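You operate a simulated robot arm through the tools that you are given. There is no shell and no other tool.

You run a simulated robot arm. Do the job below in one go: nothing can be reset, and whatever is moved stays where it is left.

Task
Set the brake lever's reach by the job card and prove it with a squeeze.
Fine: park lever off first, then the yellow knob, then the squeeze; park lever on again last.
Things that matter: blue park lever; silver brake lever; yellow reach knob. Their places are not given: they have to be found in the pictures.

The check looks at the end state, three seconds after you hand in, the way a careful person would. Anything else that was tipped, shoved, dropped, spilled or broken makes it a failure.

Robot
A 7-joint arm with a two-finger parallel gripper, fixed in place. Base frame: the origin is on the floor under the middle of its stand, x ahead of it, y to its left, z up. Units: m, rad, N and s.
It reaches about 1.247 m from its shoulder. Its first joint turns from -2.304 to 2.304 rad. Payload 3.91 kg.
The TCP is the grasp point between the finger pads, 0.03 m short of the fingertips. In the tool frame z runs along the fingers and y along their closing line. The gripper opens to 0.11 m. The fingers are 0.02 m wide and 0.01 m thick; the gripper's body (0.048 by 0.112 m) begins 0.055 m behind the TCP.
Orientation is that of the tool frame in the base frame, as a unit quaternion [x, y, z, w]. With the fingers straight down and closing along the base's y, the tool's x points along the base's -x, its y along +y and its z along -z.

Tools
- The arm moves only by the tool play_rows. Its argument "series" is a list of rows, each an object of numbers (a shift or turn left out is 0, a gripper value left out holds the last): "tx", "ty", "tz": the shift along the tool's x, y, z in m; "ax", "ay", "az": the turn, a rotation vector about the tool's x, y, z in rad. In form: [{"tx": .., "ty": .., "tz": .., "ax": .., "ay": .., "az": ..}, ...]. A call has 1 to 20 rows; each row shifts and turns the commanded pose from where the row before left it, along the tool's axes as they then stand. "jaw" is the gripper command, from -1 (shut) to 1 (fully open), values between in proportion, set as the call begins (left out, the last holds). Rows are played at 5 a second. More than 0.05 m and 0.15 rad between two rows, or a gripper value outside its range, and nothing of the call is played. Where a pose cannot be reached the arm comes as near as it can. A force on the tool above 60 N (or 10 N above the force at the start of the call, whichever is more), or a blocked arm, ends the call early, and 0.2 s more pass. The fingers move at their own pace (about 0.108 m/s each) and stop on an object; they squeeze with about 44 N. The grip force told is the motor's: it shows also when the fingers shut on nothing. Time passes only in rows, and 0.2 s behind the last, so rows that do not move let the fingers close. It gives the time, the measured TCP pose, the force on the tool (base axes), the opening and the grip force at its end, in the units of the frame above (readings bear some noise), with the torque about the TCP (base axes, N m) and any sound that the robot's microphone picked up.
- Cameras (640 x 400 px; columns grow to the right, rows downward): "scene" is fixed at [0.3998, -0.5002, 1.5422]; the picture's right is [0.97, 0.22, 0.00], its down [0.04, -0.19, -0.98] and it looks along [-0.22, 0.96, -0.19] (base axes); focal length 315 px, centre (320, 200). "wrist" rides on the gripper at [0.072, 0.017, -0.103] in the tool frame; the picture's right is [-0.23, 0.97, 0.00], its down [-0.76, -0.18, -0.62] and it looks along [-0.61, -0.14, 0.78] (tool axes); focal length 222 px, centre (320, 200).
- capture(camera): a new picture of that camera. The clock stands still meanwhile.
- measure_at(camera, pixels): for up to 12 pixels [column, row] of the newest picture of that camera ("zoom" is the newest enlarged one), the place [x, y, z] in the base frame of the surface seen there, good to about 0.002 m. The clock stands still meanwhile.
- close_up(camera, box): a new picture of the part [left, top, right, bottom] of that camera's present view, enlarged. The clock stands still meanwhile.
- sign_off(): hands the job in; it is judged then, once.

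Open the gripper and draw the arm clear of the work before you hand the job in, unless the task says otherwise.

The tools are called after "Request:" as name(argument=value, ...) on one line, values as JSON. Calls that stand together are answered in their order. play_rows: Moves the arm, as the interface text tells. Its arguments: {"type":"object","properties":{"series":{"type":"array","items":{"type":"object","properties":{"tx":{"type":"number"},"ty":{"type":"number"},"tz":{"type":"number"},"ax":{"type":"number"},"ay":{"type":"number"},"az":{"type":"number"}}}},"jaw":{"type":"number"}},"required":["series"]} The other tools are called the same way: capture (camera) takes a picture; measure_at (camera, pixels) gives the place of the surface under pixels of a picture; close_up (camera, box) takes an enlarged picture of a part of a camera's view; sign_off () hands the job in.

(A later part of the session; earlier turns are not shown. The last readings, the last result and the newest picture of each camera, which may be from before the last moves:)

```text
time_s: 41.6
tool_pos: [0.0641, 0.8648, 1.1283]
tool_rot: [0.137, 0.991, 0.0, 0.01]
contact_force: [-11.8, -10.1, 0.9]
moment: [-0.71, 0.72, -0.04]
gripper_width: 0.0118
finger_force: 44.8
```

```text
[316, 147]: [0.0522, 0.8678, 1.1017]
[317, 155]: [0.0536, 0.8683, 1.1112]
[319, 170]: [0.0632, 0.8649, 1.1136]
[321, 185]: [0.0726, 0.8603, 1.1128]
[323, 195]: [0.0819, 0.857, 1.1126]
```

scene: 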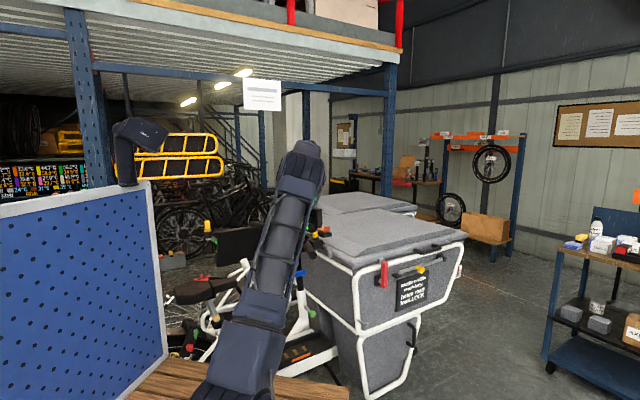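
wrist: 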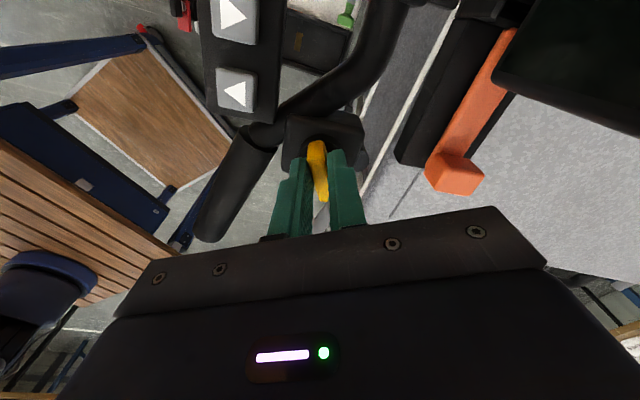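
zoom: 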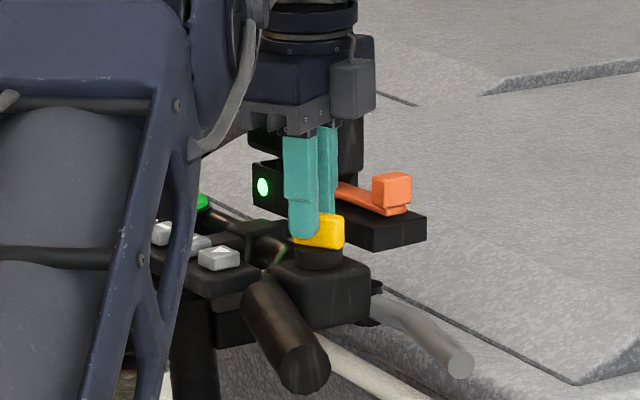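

The lever jumped outward again (tip zoom (438,368) → (460,362)): a third position at ~112°. I continue to find the end stop.

Request:
play_rows(series=[{"tx": 0.001, "ty": -0.0005, "az": 0.1}, {"az": 0.1}, {}])

Request:
close_up(camera="scene", box=[284, 200, 348, 260])

Request:
capture(camera="wrist")

Request:
measure_at(camera="wrist", pixels=[[316, 147], [317, 155], [319, 170], [321, 185], [323, 195]])

```text
time_s: 42.4
tool_pos: [0.0655, 0.8653, 1.1282]
tool_rot: [0.235, 0.972, 0.001, 0.01]
contact_force: [4.1, 7.0, 0.0]
moment: [-0.74, -0.6, 0.02]
gripper_width: 0.0117
finger_force: 44.9
```

```text
6.67 times, centred on (316, 230) of scene
```

zoom: 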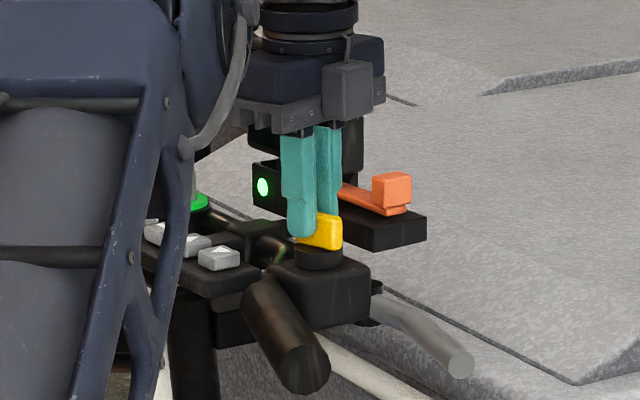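

```text
taken
```

wrist: 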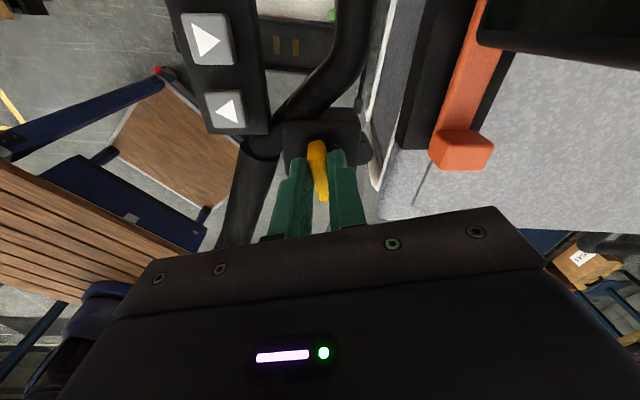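

```text
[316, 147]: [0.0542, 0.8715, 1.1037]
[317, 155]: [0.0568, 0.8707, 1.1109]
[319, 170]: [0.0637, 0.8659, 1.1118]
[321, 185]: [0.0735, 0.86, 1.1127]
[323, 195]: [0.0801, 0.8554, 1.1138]
```

The bar is at ~123°, still free, lever steady at (460,362). I continue toward the stop.

Request:
play_rows(series=[{"az": 0.1}, {"az": 0.1}, {}])

Request:
close_up(camera="scene", box=[284, 200, 348, 260])

Request:
capture(camera="wrist")

Request:
measure_at(camera="wrist", pixels=[[316, 147], [317, 155], [319, 170], [321, 185], [323, 195]])

```text
time_s: 43.2
tool_pos: [0.0644, 0.8655, 1.1267]
tool_rot: [0.332, 0.943, 0.003, 0.01]
contact_force: [13.8, 16.2, -1.1]
moment: [0.62, 0.91, 0.05]
gripper_width: 0.012
finger_force: 45.3
```

```text
6.67 times, centred on (316, 230) of scene
```

zoom: 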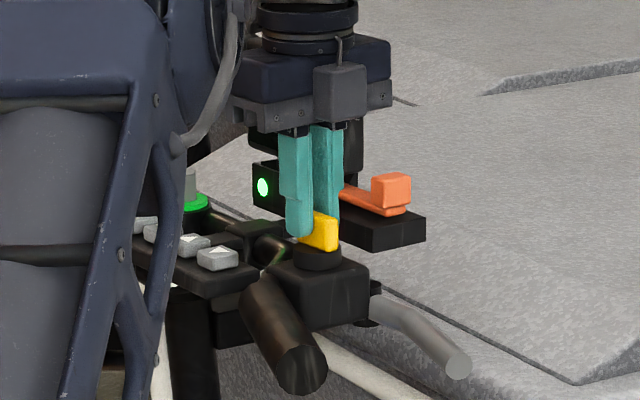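

```text
taken
```

wrist: 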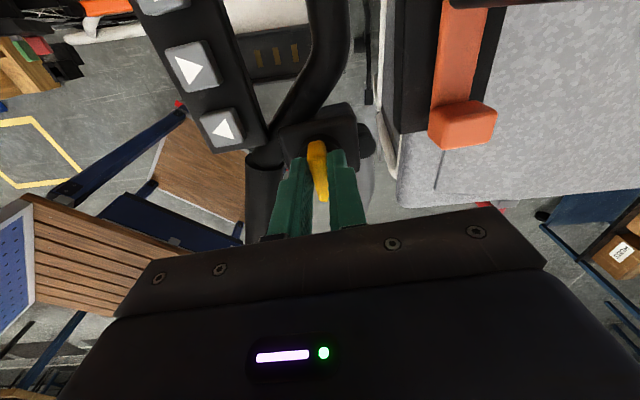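

```text
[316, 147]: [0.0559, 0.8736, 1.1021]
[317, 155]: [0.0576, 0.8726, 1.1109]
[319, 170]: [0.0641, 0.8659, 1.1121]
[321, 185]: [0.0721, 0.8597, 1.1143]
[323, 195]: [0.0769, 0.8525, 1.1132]
```

The bar is at ~136° (128° turned), still free. Before going on I check the wrist camera's clearance to the display in the scene.

Request:
close_up(camera="scene", box=[280, 160, 360, 250])

Request:
measure_at(camera="zoom", pixels=[[370, 260], [385, 280], [405, 230], [410, 270], [350, 195], [420, 215], [400, 300], [310, 290]])

```text
4.44 times, centred on (320, 205) of scene
```

zoom: 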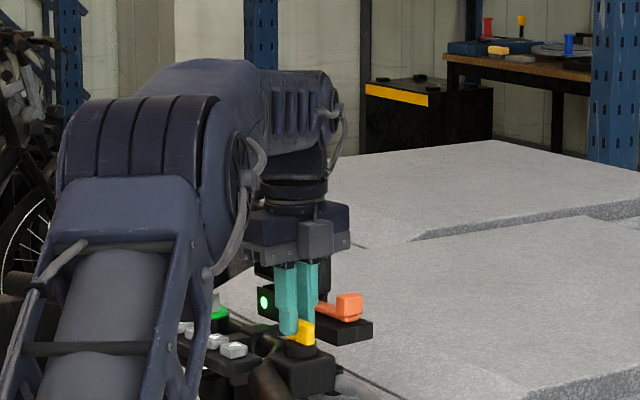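

```text
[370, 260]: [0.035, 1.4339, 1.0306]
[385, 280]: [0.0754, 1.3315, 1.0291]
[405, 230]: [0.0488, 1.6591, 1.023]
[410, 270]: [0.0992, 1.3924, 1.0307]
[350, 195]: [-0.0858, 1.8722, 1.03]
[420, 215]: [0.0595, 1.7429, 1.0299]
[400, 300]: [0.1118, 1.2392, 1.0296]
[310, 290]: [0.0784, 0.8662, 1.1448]
```

There is visible space. I relieve the side force and turn a little more, watching torque.

Request:
play_rows(series=[{"tx": -0.0003, "ty": 0.0025, "az": 0.05}, {"az": 0.1}, {}])

Request:
capture(camera="wrist")

Request:
measure_at(camera="wrist", pixels=[[316, 147], [317, 155], [319, 170], [321, 185], [323, 195]])

Request:
close_up(camera="scene", box=[284, 200, 348, 260])

```text
time_s: 44.0
tool_pos: [0.0641, 0.8646, 1.1289]
tool_rot: [0.399, 0.917, 0.002, 0.01]
contact_force: [-0.4, -9.8, 0.1]
moment: [-1.33, -0.44, 1.04]
gripper_width: 0.0135
finger_force: 45.4
```

```text
taken
```

wrist: 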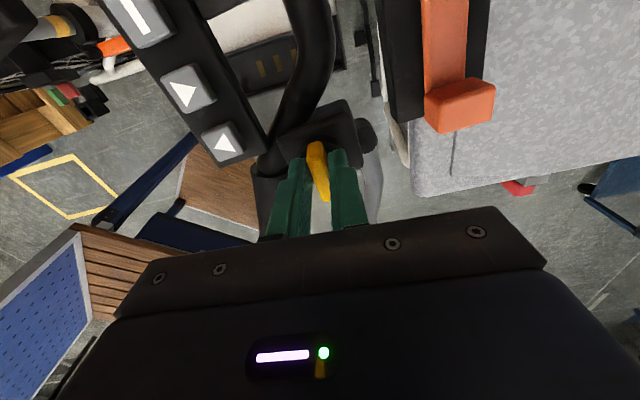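

```text
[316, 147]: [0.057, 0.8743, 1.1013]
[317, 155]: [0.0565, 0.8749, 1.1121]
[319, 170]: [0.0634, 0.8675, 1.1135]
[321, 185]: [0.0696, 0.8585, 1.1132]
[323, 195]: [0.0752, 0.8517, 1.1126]
```

```text
6.67 times, centred on (316, 230) of scene
```

zoom: 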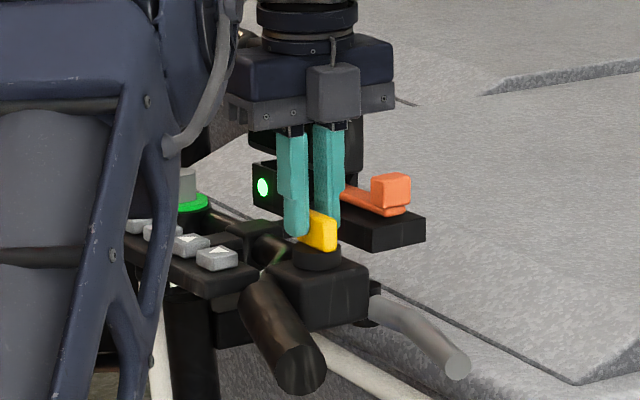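

The stop is reached: 1.0 N m torque with the bar at ~140° (about 131° turned), lever in its outermost position (460,365). I ease the torque, open the jaws and rise.

Request:
play_rows(series=[{"az": -0.06}, {}])

Request:
play_rows(jaw=0.0, series=[{}, {}, {"tz": -0.03}, {"tz": -0.04}, {"tz": -0.04}, {"tz": -0.04}])

Request:
capture(camera="wrist")

Request:
close_up(camera="scene", box=[284, 220, 348, 280])

```text
time_s: 44.6
tool_pos: [0.0638, 0.8644, 1.1282]
tool_rot: [0.372, 0.928, 0.003, 0.009]
contact_force: [-6.7, -9.8, -3.0]
moment: [-0.45, 0.73, 0.81]
gripper_width: 0.0119
finger_force: 45.0
```

```text
time_s: 46.0
tool_pos: [0.0634, 0.8634, 1.2802]
tool_rot: [0.372, 0.928, 0.004, 0.01]
contact_force: [0.3, -1.5, 3.2]
moment: [0.15, -0.03, 0.02]
gripper_width: 0.0547
finger_force: 0.1
```

```text
taken
```

wrist: 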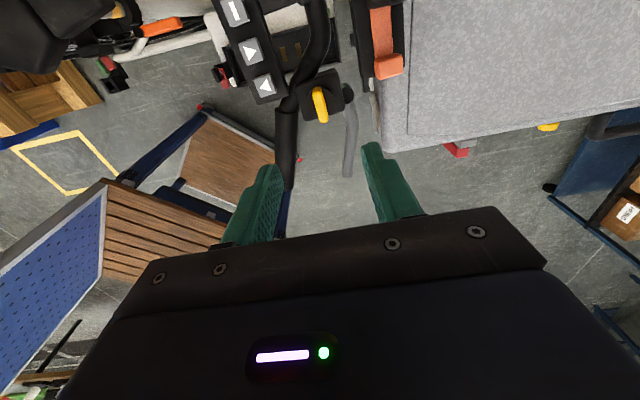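

```text
6.67 times, centred on (316, 250) of scene
```

zoom: 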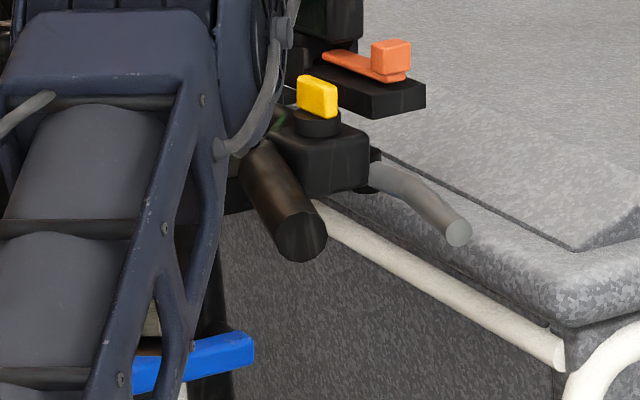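

The knob stays set and the lever rests further out. I zoom in to measure lever and grip for the squeeze.

Request:
close_up(camera="wrist", box=[250, 60, 390, 200])

Request:
measure_at(camera="zoom", pixels=[[435, 90], [455, 150], [463, 200], [463, 250], [455, 300], [448, 325], [170, 150], [165, 220], [160, 290], [160, 340], [320, 130], [300, 160]])

```text
2.86 times, centred on (320, 130) of wrist
```

zoom: 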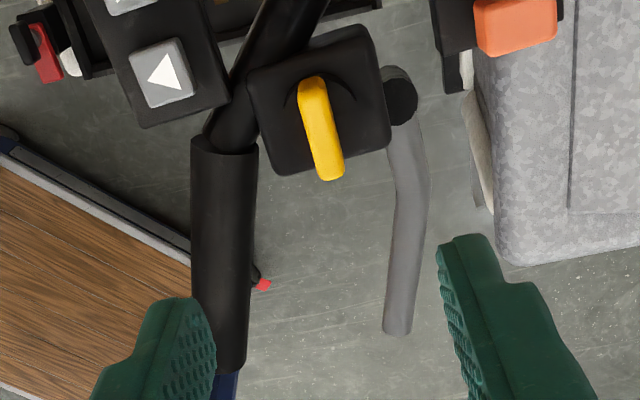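

```text
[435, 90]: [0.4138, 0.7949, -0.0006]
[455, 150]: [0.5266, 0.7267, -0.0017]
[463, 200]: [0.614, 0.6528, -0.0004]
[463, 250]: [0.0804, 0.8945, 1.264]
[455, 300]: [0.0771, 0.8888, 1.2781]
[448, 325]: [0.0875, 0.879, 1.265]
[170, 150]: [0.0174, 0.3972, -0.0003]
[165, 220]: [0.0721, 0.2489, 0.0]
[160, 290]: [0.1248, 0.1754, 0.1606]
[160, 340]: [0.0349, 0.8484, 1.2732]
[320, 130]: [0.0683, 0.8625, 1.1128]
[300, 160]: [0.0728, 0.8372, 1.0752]
```

My pixels missed; I re-measure along the lever (405–412, 140–325) and the grip (222, 160–350) in the zoom.

Request:
measure_at(camera="zoom", pixels=[[405, 135], [412, 185], [408, 235], [402, 280], [398, 322], [225, 165], [222, 220], [220, 290], [219, 355], [195, 250], [250, 250], [400, 100]])

```text
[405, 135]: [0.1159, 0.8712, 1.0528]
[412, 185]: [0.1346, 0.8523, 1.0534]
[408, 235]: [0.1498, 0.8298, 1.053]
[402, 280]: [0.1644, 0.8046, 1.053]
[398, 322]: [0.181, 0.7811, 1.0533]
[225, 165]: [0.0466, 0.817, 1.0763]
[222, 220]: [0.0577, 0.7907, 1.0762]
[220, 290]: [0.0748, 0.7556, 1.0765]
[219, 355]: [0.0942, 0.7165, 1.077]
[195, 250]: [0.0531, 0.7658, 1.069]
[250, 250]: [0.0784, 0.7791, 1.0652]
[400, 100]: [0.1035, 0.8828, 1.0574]
```

Grip axis runs (0.047,0.817)→(0.094,0.717); the lever's tip is at (0.181,0.781), about 0.107 from the grip axis, so both together (≈0.13) exceed the 0.11 jaw. I check the box edge near the lever before planning a push from outside.

Request:
measure_at(camera="wrist", pixels=[[384, 150], [384, 130], [400, 146], [430, 140], [374, 110], [372, 95], [375, 125], [380, 50], [395, 68], [348, 175]])

Request:
close_up(camera="wrist", box=[330, 60, 450, 180])

```text
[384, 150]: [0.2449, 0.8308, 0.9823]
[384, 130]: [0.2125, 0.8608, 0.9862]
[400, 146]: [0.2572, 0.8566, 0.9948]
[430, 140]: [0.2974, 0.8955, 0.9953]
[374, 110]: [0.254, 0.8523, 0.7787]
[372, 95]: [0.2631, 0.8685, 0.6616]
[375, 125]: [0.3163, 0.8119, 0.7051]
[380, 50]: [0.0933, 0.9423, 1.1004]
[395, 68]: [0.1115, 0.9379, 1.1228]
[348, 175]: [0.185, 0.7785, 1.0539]
```

```text
3.33 times, centred on (390, 120) of wrist
```

zoom: 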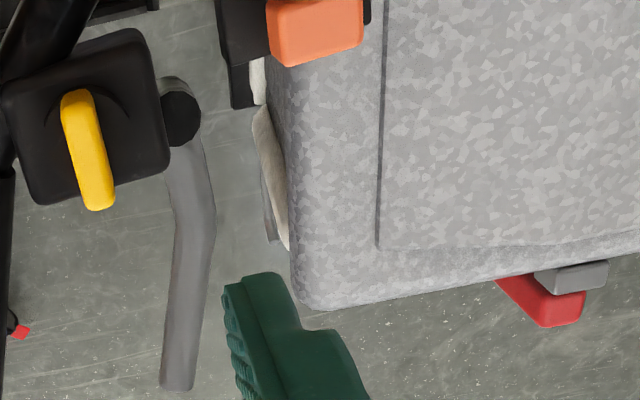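

The box edge (z≈0.985, x+y≥1.07) leaves ~2 cm outside the lever. With jaws shut I move to just outside the lever tip at (0.207,0.819) and descend partway, then look.

Request:
play_rows(jaw=-1, series=[{"az": 0.14}, {"az": 0.14}, {"tx": -0.0277, "ty": 0.0254}, {"tx": -0.0277, "ty": 0.0254}, {"tx": -0.0277, "ty": 0.0254}, {"tx": -0.0277, "ty": 0.0254}, {"tz": 0.04}, {"tz": 0.04}, {"tz": 0.04}, {"tz": 0.04}, {}])

Request:
capture(camera="wrist")

Request:
capture(camera="scene")

```text
time_s: 48.4
tool_pos: [0.2095, 0.8213, 1.1203]
tool_rot: [0.498, 0.867, 0.006, 0.008]
contact_force: [-0.4, -0.8, 0.4]
moment: [0.01, 0.01, 0.0]
gripper_width: 0.0
finger_force: 37.2
```

```text
taken
```

wrist: 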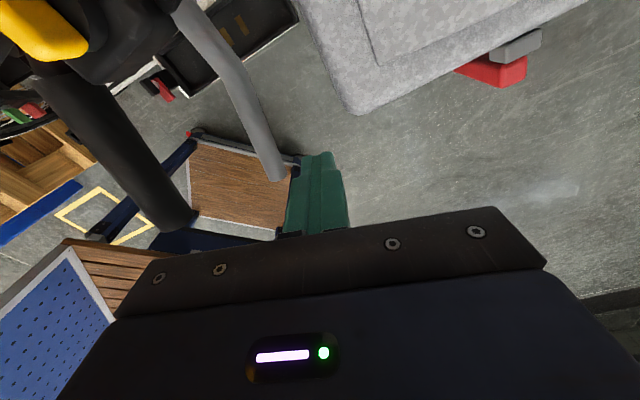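

```text
taken
```

scene: 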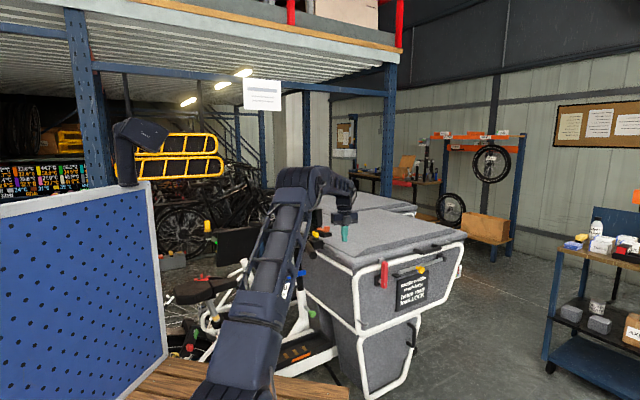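

The closed fingers hang just outside the lever tip (285,175). I descend 6 cm so the tips are at lever height, then approach to near contact.

Request:
play_rows(series=[{"tz": 0.03}, {"tz": 0.03}, {}, {"ty": -0.012}, {"ty": -0.012}, {}])

Request:
capture(camera="wrist")

Request:
close_up(camera="scene", box=[284, 220, 364, 280])

```text
time_s: 49.8
tool_pos: [0.1882, 0.809, 1.0612]
tool_rot: [0.499, 0.867, 0.005, 0.009]
contact_force: [-0.5, 0.1, 0.8]
moment: [0.03, 0.02, 0.0]
gripper_width: 0.0002
finger_force: 37.2
```

```text
taken
```

wrist: 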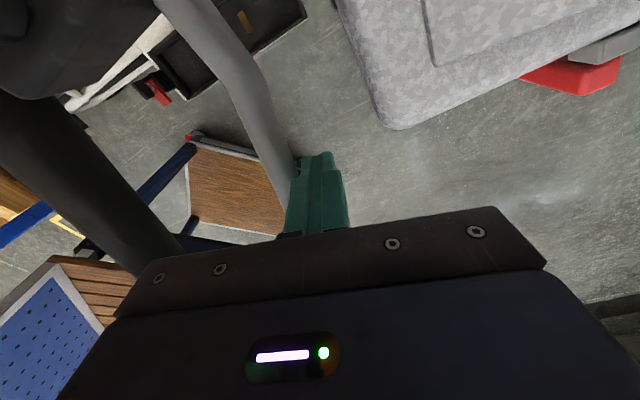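

```text
6.67 times, centred on (324, 250) of scene
```

zoom: 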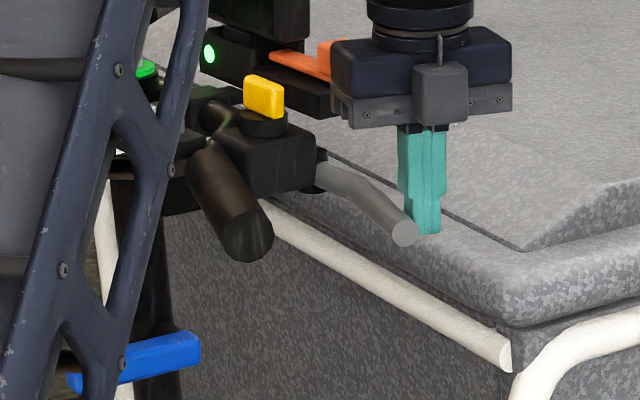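

The fingers sit right beside the lever. I push inward by 2 cm toward the grip and check force and whether the grip moves.

Request:
play_rows(series=[{"ty": -0.008}, {"ty": -0.008}, {}])

Request:
close_up(camera="scene", box=[284, 220, 364, 280])

Request:
capture(camera="wrist")

```text
time_s: 50.6
tool_pos: [0.177, 0.7995, 1.0604]
tool_rot: [0.497, 0.867, 0.005, 0.01]
contact_force: [1.6, 0.2, -0.4]
moment: [0.04, -0.01, -0.01]
gripper_width: 0.0001
finger_force: 37.8
```

```text
6.67 times, centred on (324, 250) of scene
```

zoom: 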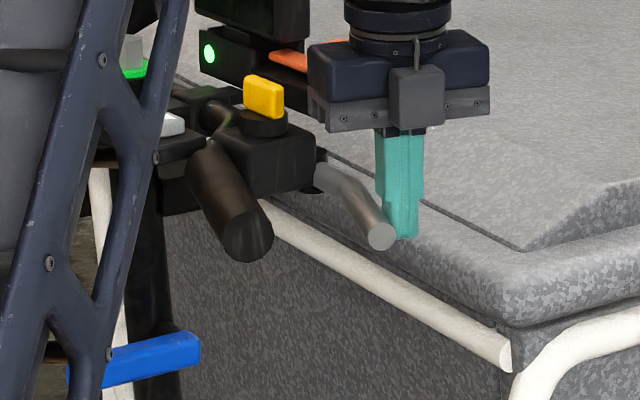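

```text
taken
```

wrist: 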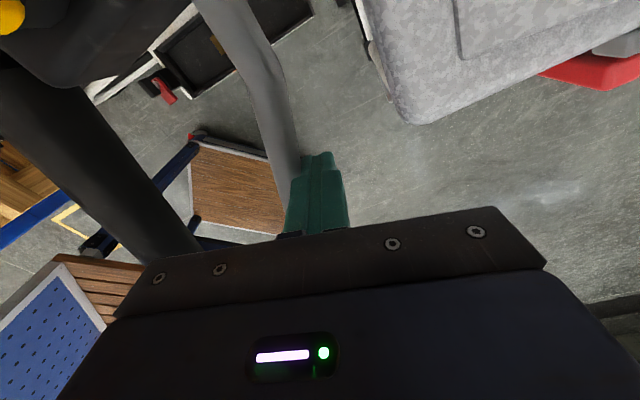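

The lever moves with only ~1.6 N and the grip stays at (248,235), so a push can work the lever without steering the bar. I follow its arc inward in small steps.

Request:
play_rows(series=[{"tx": -0.0034, "ty": -0.0077}, {"tx": -0.0006, "ty": -0.0096}, {"tx": -0.0006, "ty": -0.0096}, {}])

Request:
close_up(camera="scene", box=[284, 220, 364, 280])

Request:
capture(camera="wrist")

```text
time_s: 51.6
tool_pos: [0.1548, 0.7824, 1.0597]
tool_rot: [0.499, 0.867, 0.005, 0.011]
contact_force: [1.1, 0.3, -1.2]
moment: [-0.01, -0.02, 0.01]
gripper_width: 0.0
finger_force: 38.0
```

```text
6.67 times, centred on (324, 250) of scene
```

zoom: 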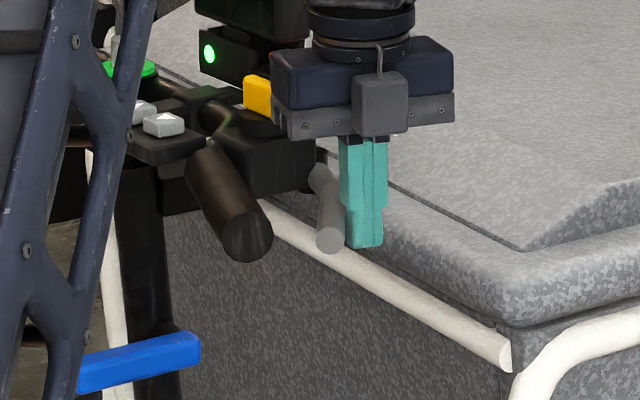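

```text
taken
```

wrist: 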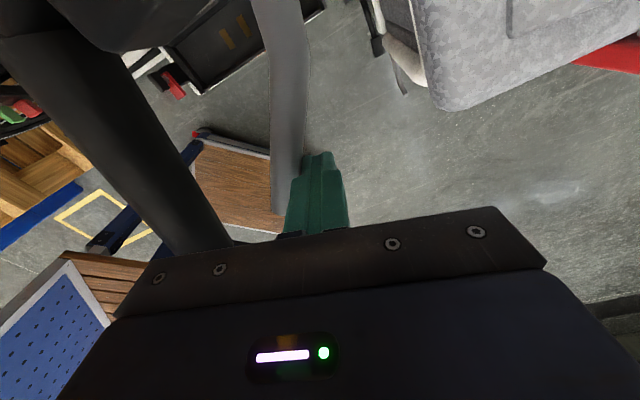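

The lever follows easily (tip now at zoom (330,235)) and the grip has not moved. I continue inward along the arc.

Request:
play_rows(series=[{"tx": 0.0013, "ty": -0.0092}, {"tx": 0.0013, "ty": -0.0092}, {}])

Request:
close_up(camera="scene", box=[284, 220, 364, 280])

Request:
capture(camera="wrist")

```text
time_s: 52.4
tool_pos: [0.1401, 0.7732, 1.061]
tool_rot: [0.499, 0.867, 0.005, 0.01]
contact_force: [20.7, 6.2, 5.3]
moment: [0.12, -0.31, -0.13]
gripper_width: 0.0
finger_force: 37.8
```

```text
6.67 times, centred on (324, 250) of scene
```

zoom: 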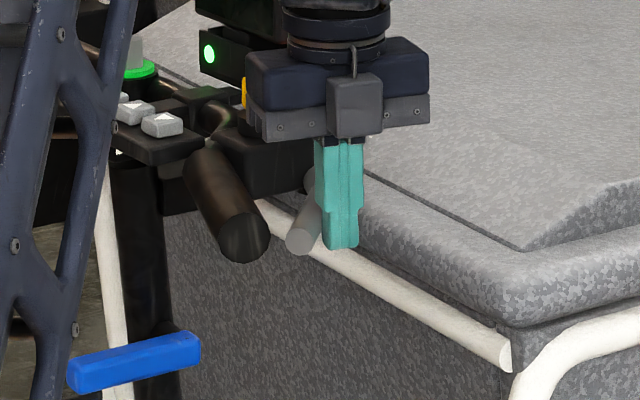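

```text
taken
```

wrist: 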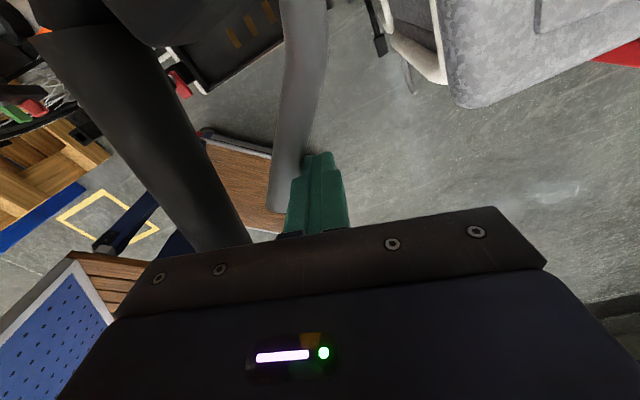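

Force rose to 21 N: the lever is at its bite/stop with its tip at zoom (303,238), and the grip moved only ~1 mm. I press slightly further and hold to make a full squeeze.

Request:
play_rows(series=[{"tx": 0.0008, "ty": -0.005}, {}, {}, {}])

Request:
close_up(camera="scene", box=[284, 220, 364, 280])

Request:
capture(camera="wrist")

```text
time_s: 53.4
tool_pos: [0.1358, 0.7717, 1.0584]
tool_rot: [0.498, 0.867, 0.003, 0.01]
contact_force: [43.8, -23.4, 2.4]
moment: [-0.31, -0.68, 0.12]
gripper_width: 0.0
finger_force: 37.5
```

```text
6.67 times, centred on (324, 250) of scene
```

zoom: 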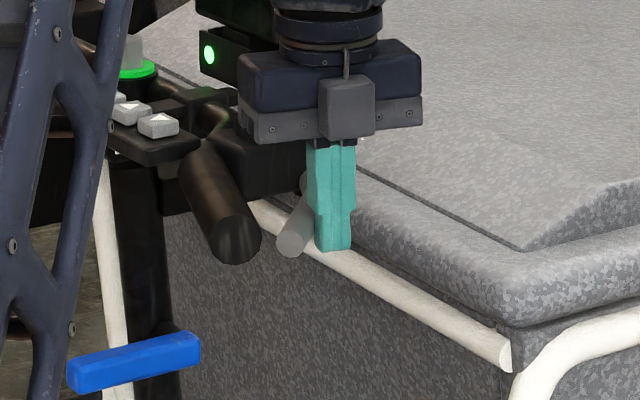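

```text
taken
```

wrist: 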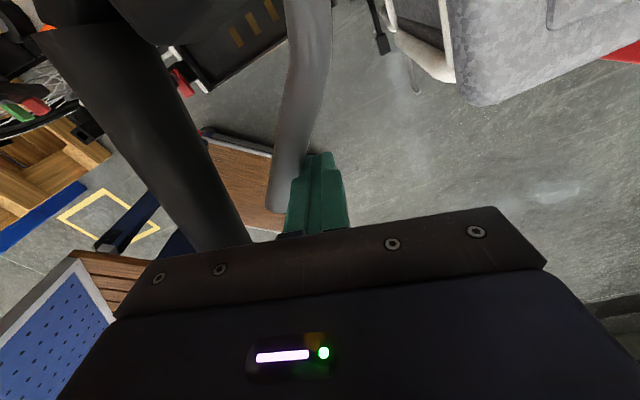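

At 50 N the lever is at its stop (lever-grip gap unchanged) and the bar itself starts to turn back slightly, so the squeeze is complete. I release by reversing the path outward.

Request:
play_rows(series=[{"tx": -0.0008, "ty": 0.008}, {"tx": -0.0013, "ty": 0.0092}, {"tx": -0.0013, "ty": 0.0092}, {"tx": 0.0006, "ty": 0.0096}, {"tx": 0.0006, "ty": 0.0096}, {"tx": 0.0034, "ty": 0.01}, {"ty": 0.012}, {"ty": 0.012}, {}])

Request:
close_up(camera="scene", box=[284, 220, 364, 280])

Request:
capture(camera="wrist")

```text
time_s: 55.4
tool_pos: [0.2009, 0.8145, 1.0607]
tool_rot: [0.498, 0.867, 0.004, 0.009]
contact_force: [-0.1, -0.1, -0.5]
moment: [0.01, 0.0, 0.0]
gripper_width: 0.0
finger_force: 37.8
```

```text
6.67 times, centred on (324, 250) of scene
```

zoom: 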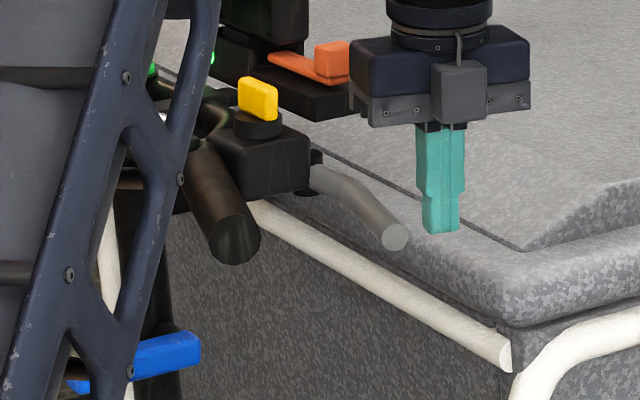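

```text
taken
```

wrist: 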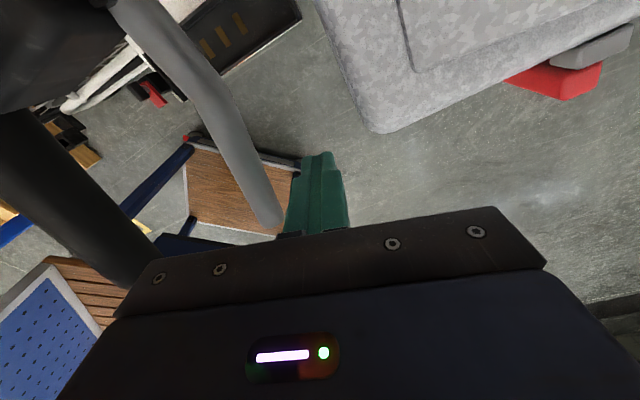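

The lever sprang back out to (397,236), knob unchanged. Now I rise and move above the grip's outer end, on its inner side, to turn the bar back to its original angle with a gentle push.

Request:
play_rows(series=[{"ty": 0.005, "tz": -0.03}, {"tz": -0.035}, {"tz": -0.035}, {"tx": -0.0076, "ty": -0.0378}, {"tx": -0.0076, "ty": -0.0378}, {"tx": -0.0076, "ty": -0.0378}, {}])

Request:
capture(camera="wrist")

Request:
measure_at(camera="wrist", pixels=[[240, 130], [260, 190], [200, 100], [285, 120], [300, 100], [250, 170], [225, 150]])

```text
time_s: 57.0
tool_pos: [0.1156, 0.7393, 1.1602]
tool_rot: [0.497, 0.867, 0.004, 0.01]
contact_force: [-0.1, 0.6, -0.1]
moment: [-0.02, 0.0, -0.02]
gripper_width: 0.0
finger_force: 37.5
```

```text
taken
```

wrist: 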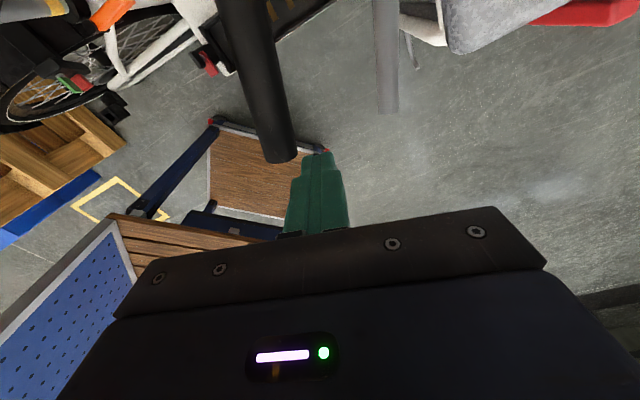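

```text
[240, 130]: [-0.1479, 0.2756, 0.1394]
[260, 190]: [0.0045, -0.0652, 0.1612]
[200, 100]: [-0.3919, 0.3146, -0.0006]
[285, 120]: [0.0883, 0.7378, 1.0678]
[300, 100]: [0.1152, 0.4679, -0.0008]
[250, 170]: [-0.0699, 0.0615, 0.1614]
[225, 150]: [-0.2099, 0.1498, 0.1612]
```

The grip end is at (278,155), lever tip at (388,110). I measure the grip's centre line here.

Request:
measure_at(camera="wrist", pixels=[[240, 30], [250, 60], [262, 95], [272, 125], [278, 148], [388, 60], [388, 105], [292, 150], [264, 155]])

```text
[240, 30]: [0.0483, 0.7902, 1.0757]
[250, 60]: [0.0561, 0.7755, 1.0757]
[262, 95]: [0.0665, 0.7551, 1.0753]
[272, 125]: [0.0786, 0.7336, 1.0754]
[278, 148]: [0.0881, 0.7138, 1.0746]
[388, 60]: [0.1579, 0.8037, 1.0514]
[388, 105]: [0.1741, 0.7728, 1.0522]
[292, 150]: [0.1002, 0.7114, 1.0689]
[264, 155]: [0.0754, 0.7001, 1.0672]
```

About 2.3° (≈1.2 cm at the grip end) of bar turn remains. I descend with ~1 cm gap beside the grip end and push it back gently.

Request:
play_rows(series=[{"tz": 0.0283}, {"tz": 0.0283}, {"tz": 0.0283}, {}, {"ty": -0.009}, {"ty": -0.006}, {"ty": -0.006}, {}])

Request:
close_up(camera="scene", box=[284, 220, 348, 280])

Request:
capture(camera="wrist")

```text
time_s: 58.8
tool_pos: [0.1019, 0.7319, 1.0729]
tool_rot: [0.499, 0.867, 0.005, 0.008]
contact_force: [15.0, 16.7, -0.2]
moment: [0.25, -0.19, -0.25]
gripper_width: 0.0001
finger_force: 37.7
```

```text
6.67 times, centred on (316, 250) of scene
```

zoom: 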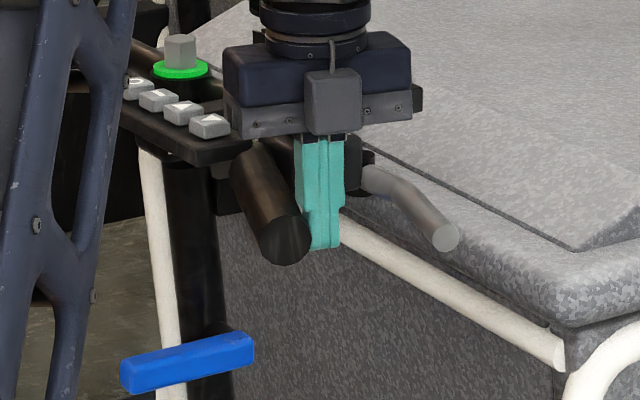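

```text
taken
```

wrist: 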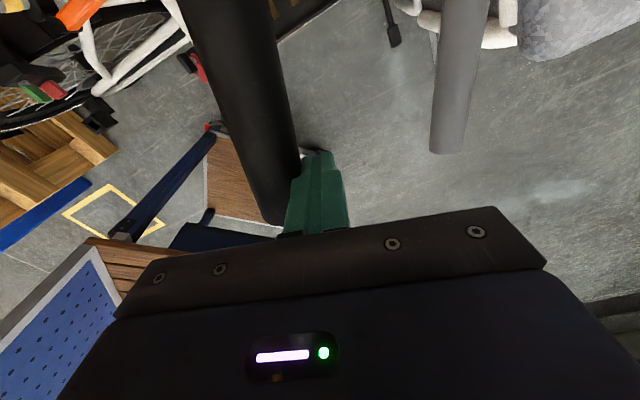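

The grip end is at zoom (287,240); the original was (268,243). I push about 1 cm more.

Request:
play_rows(series=[{"ty": -0.005}, {"ty": -0.005}, {}, {}])

Request:
close_up(camera="scene", box=[284, 220, 348, 280])

```text
time_s: 59.4
tool_pos: [0.0996, 0.7282, 1.073]
tool_rot: [0.5, 0.866, 0.008, 0.011]
contact_force: [8.1, 4.2, -4.2]
moment: [0.04, -0.15, -0.05]
gripper_width: 0.0001
finger_force: 37.7
stopped in row 2: the force on the tool passed its limit at 64 N (the readings are from after the stop); the commanded pose is now the measured one
```

```text
6.67 times, centred on (316, 250) of scene
```

zoom: 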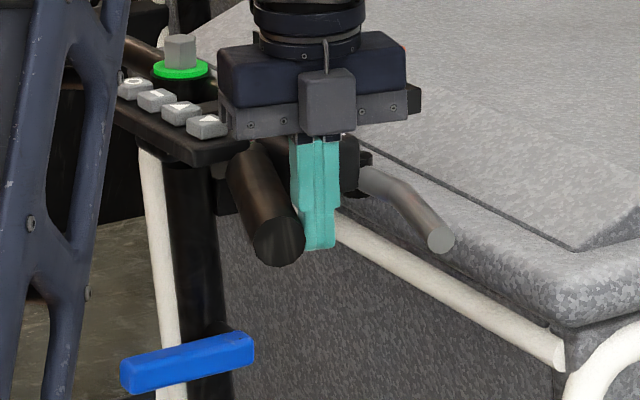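

The push spiked to 64 N (the bar is strongly damped), grip end now at (280,240). I continue more slowly, 1.5 mm per row.

Request:
play_rows(series=[{"ty": -0.0015}, {"ty": -0.0015}, {"ty": -0.0015}, {"ty": -0.0015}, {}, {}])

Request:
close_up(camera="scene", box=[284, 220, 348, 280])

```text
time_s: 60.8
tool_pos: [0.0937, 0.7244, 1.0737]
tool_rot: [0.499, 0.866, 0.007, 0.01]
contact_force: [21.7, 6.6, 3.0]
moment: [0.1, -0.27, -0.17]
gripper_width: 0.0
finger_force: 37.8
```

```text
6.67 times, centred on (316, 250) of scene
```

zoom: 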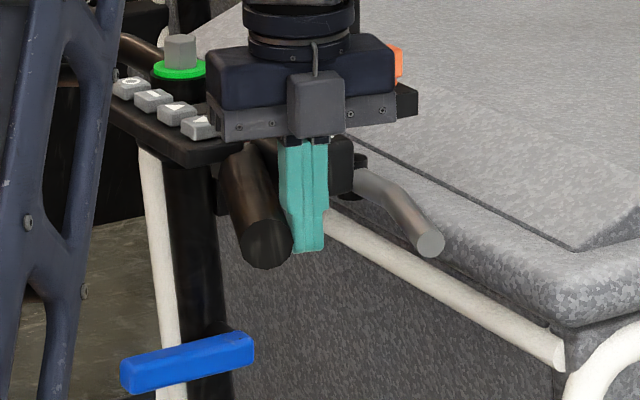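

The grip end is back at (268,242), matching the start. I back off, rise, and turn the tool back toward the orientation used for the park lever.

Request:
play_rows(series=[{"ty": 0.008}, {"ty": 0.008}, {"tz": -0.04}, {"tz": -0.04}, {"tz": -0.04}, {"tz": -0.04}, {"tz": -0.04}])

Request:
play_rows(series=[{"az": -0.15}, {"az": -0.15}, {"az": -0.15}, {"az": -0.15}, {"az": -0.15}, {"az": -0.15}, {"az": -0.15}, {"az": -0.15}, {"az": -0.15}, {"az": -0.15}, {"az": -0.15}, {"az": -0.15}, {"az": -0.15}, {"az": -0.15}, {"az": -0.15}, {"az": -0.15}, {"az": -0.1}])

Request:
capture(camera="scene")

Request:
capture(camera="wrist")

```text
time_s: 62.4
tool_pos: [0.1008, 0.7312, 1.2738]
tool_rot: [0.5, 0.866, 0.007, 0.01]
contact_force: [0.5, -0.2, -0.2]
moment: [-0.03, 0.0, 0.02]
gripper_width: 0.0
finger_force: 38.1
```

```text
time_s: 66.0
tool_pos: [0.1023, 0.7324, 1.2748]
tool_rot: [-0.664, 0.748, -0.008, 0.01]
contact_force: [0.9, 0.1, -0.4]
moment: [0.0, 0.0, 0.04]
gripper_width: 0.0
finger_force: 38.1
```

```text
taken
```

scene: 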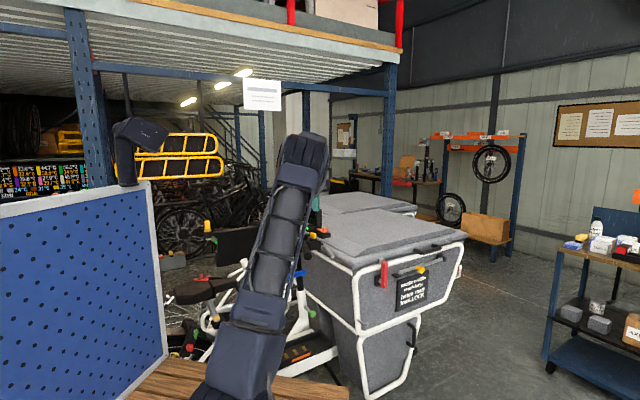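

```text
taken
```

wrist: 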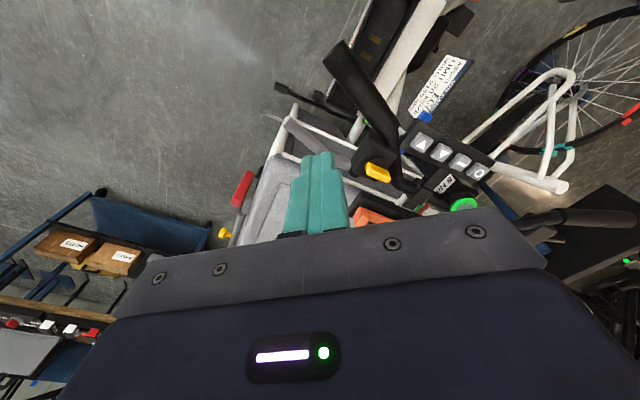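

The tool is turned back (camera facing +y). I go to the left side at height, descend to z≈1.10 and tilt as before.

Request:
play_rows(series=[{"tx": 0.021, "ty": 0.0382}, {"tx": 0.021, "ty": 0.0382}, {"tx": 0.021, "ty": 0.0382}, {"tx": 0.021, "ty": 0.0382}, {"tx": 0.021, "ty": 0.0382}, {"tz": 0.043}, {"tz": 0.043}, {"tz": 0.043}, {"tz": 0.043}, {"ay": -0.15}, {"ay": -0.15}, {"ay": -0.15}, {"ay": -0.15}, {"ay": -0.15}, {"ay": -0.15}, {"ay": -0.04}])

Request:
capture(camera="wrist")

Request:
capture(camera="scene")

```text
time_s: 69.4
tool_pos: [-0.095, 0.65, 1.0974]
tool_rot: [-0.595, 0.661, 0.295, 0.348]
contact_force: [-0.3, -0.5, -1.0]
moment: [0.02, 0.01, 0.05]
gripper_width: 0.0003
finger_force: 37.6
```

```text
taken
```

wrist: 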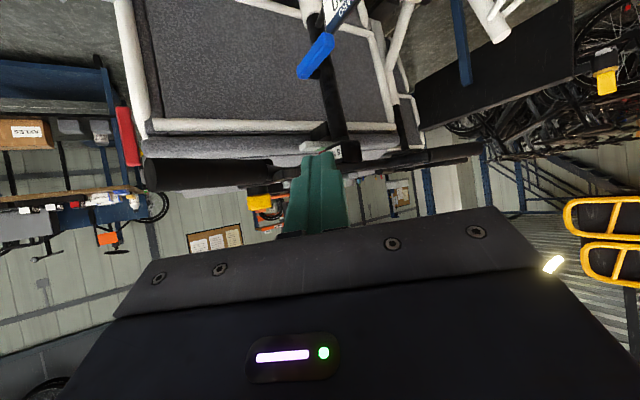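

```text
taken
```

scene: 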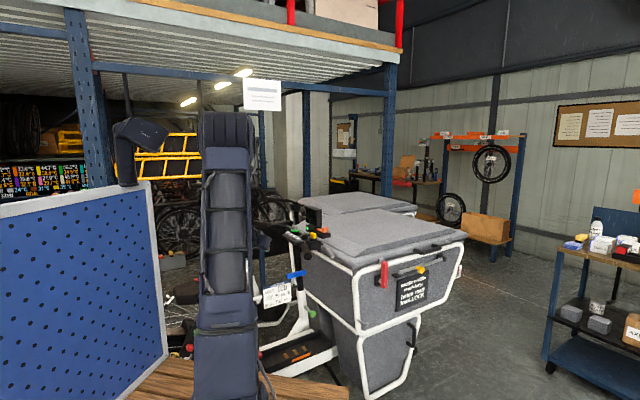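

The scene view of the handlebar is free now. I compare it with the first picture and measure the blue lever and sign board from the wrist camera.

Request:
close_up(camera="scene", box=[284, 220, 348, 280])

Request:
measure_at(camera="wrist", pixels=[[302, 74], [310, 62], [318, 50], [328, 38], [334, 40], [322, 60], [345, 10], [335, 5], [330, 100], [340, 150]])

```text
6.67 times, centred on (316, 250) of scene
```

zoom: 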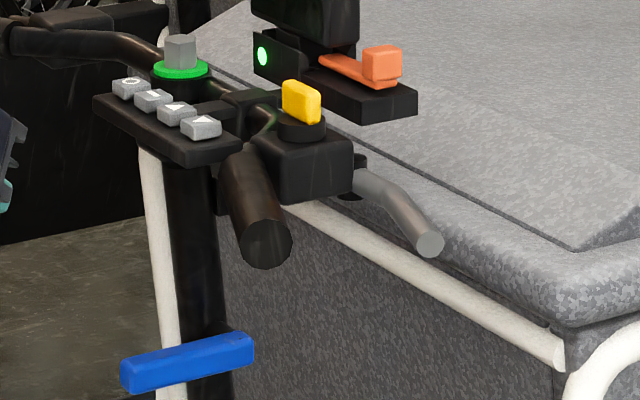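

```text
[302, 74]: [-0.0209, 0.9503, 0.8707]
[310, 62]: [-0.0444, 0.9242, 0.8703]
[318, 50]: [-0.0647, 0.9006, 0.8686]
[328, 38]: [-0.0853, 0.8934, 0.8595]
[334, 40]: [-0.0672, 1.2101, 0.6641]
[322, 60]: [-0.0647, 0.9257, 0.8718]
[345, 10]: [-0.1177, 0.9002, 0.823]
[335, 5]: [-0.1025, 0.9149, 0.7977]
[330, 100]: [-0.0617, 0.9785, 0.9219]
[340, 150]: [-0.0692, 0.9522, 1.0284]
```

Everything on the bar matches the starting positions again, with the brake lever further out. The job-card board hangs close under the blue lever, so I measure its edges in the scene.

Request:
close_up(camera="scene", box=[250, 250, 330, 320])

Request:
measure_at(camera="scene", pixels=[[265, 287], [275, 285], [288, 281], [290, 279], [265, 303], [289, 298], [278, 284], [293, 280], [298, 282]])

Request:
close_up(camera="wrist", box=[270, 0, 410, 110])

```text
5.71 times, centred on (290, 285) of scene
```

zoom: 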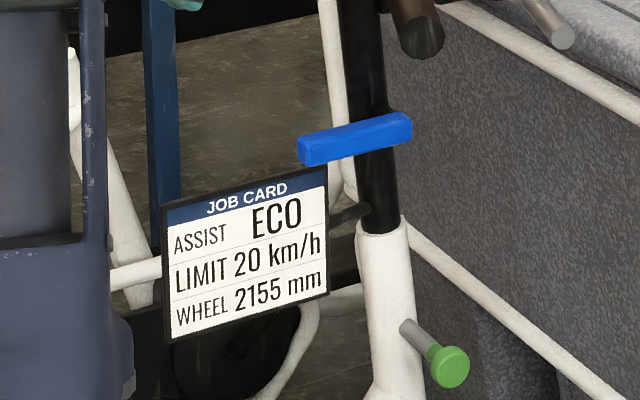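

```text
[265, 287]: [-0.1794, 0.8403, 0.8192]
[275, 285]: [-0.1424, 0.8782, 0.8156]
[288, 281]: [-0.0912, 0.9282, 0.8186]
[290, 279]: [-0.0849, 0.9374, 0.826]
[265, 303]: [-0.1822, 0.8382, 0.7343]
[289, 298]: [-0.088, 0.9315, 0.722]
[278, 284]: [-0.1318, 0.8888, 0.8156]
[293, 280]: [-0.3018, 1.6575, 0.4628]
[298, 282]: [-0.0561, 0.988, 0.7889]
```

```text
3.64 times, centred on (340, 55) of wrist
```

zoom: 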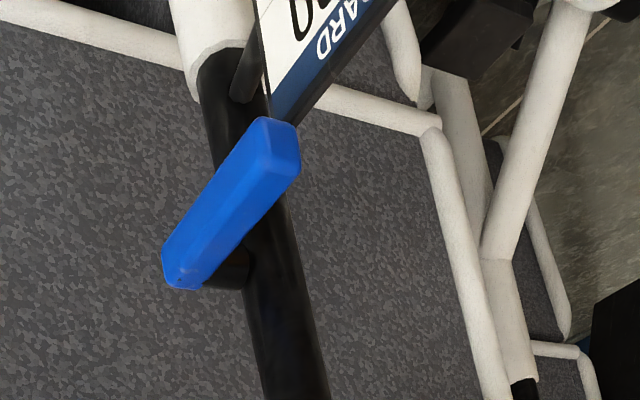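

The card board's top edge is at z≈0.828 just behind the lever's free end, so I'll come in with a shallow engagement. I move to a pre-position in front and slightly below, near (−0.070,0.804,0.902).

Request:
play_rows(series=[{"tx": 0.0112, "ty": -0.0003, "tz": 0.04}, {"tx": 0.0112, "ty": -0.0003, "tz": 0.04}, {"tx": 0.0112, "ty": -0.0003, "tz": 0.04}, {"tx": 0.0112, "ty": -0.0003, "tz": 0.04}, {"tx": 0.0112, "ty": -0.0003, "tz": 0.04}, {"tx": 0.0112, "ty": -0.0003, "tz": 0.04}, {}])

Request:
capture(camera="wrist")

Request:
close_up(camera="scene", box=[250, 210, 350, 310])

```text
time_s: 71.0
tool_pos: [-0.0714, 0.8047, 0.9025]
tool_rot: [-0.594, 0.663, 0.294, 0.349]
contact_force: [0.3, -0.5, -0.4]
moment: [-0.02, 0.01, -0.03]
gripper_width: 0.0001
finger_force: 37.4
```

```text
taken
```

wrist: 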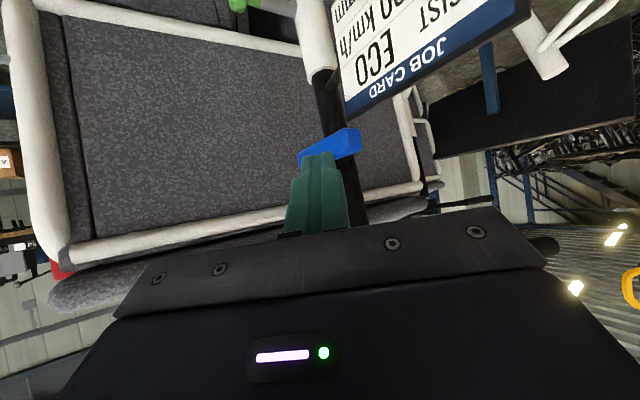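

```text
4.00 times, centred on (300, 260) of scene
```

zoom: 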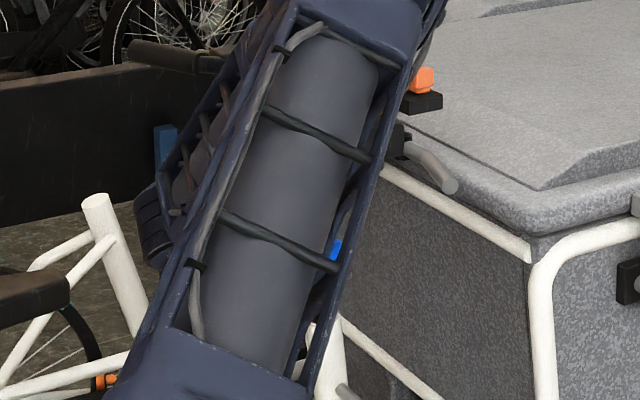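

The finger tip (320,155) points at the space just below the blue lever (330,143). I advance along the finger axis in steps, checking for contact.

Request:
play_rows(series=[{"tz": 0.03}, {"tz": 0.03}, {}])

Request:
capture(camera="wrist")

Request:
close_up(camera="wrist", box=[260, 90, 400, 210])

```text
time_s: 71.8
tool_pos: [-0.0642, 0.8544, 0.8675]
tool_rot: [-0.594, 0.663, 0.294, 0.348]
contact_force: [0.3, -0.1, -0.7]
moment: [-0.02, -0.03, -0.01]
gripper_width: 0.0
finger_force: 37.7
```

```text
taken
```

wrist: 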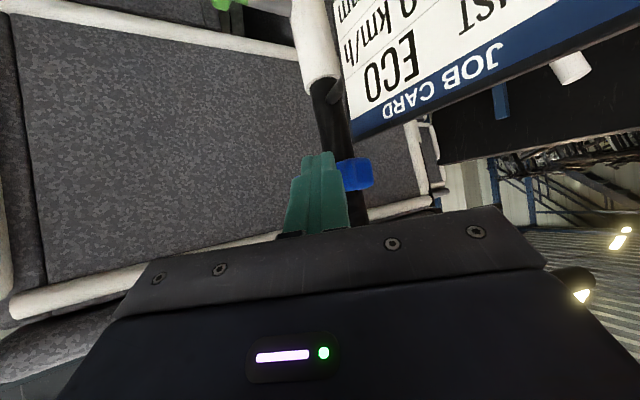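

```text
3.33 times, centred on (330, 150) of wrist
```

zoom: 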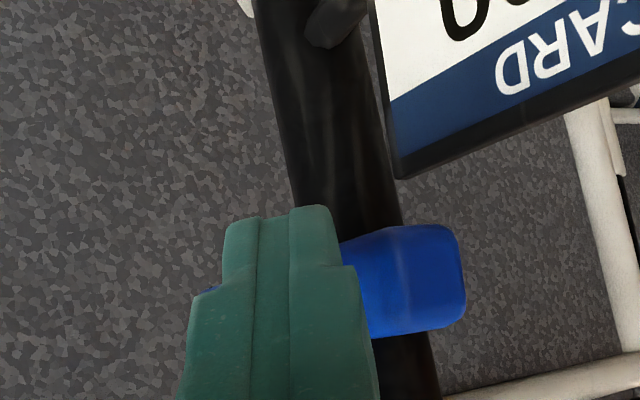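

The finger tip shows below the lever's lower edge, with the board well to the right. I advance the remaining 5.8 cm slowly.

Request:
play_rows(series=[{"tz": 0.02}, {"tz": 0.02}, {"tz": 0.018}, {}])

Request:
capture(camera="wrist")

Request:
close_up(camera="wrist", box=[260, 90, 400, 210])

```text
time_s: 72.5
tool_pos: [-0.06, 0.8891, 0.8383]
tool_rot: [-0.595, 0.664, 0.291, 0.347]
contact_force: [1.2, -1.0, -0.1]
moment: [0.05, 0.05, 0.03]
gripper_width: 0.0001
finger_force: 37.9
stopped in row 3: the force on the tool passed its limit at 101 N (the readings are from after the stop); the commanded pose is now the measured one
```

```text
taken
```

wrist: 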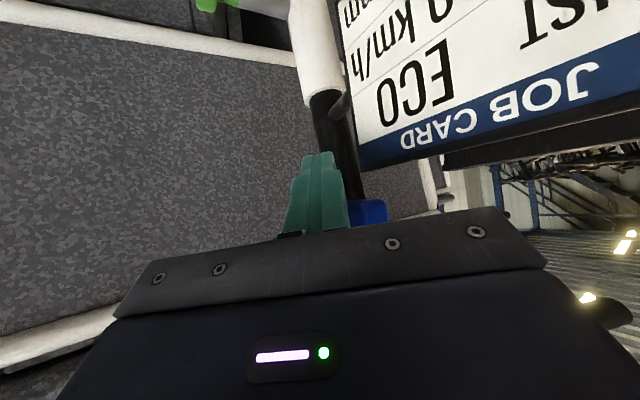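

```text
3.33 times, centred on (330, 150) of wrist
```

zoom: 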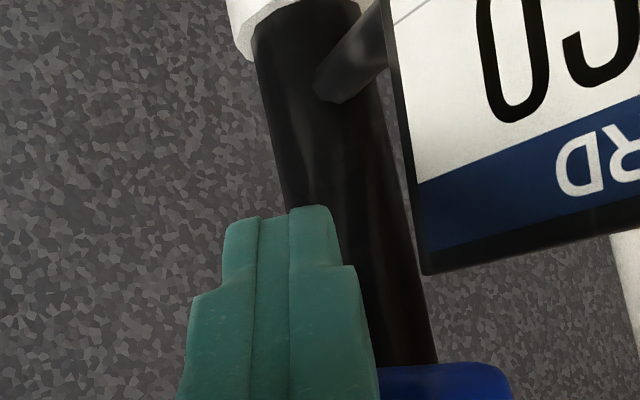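

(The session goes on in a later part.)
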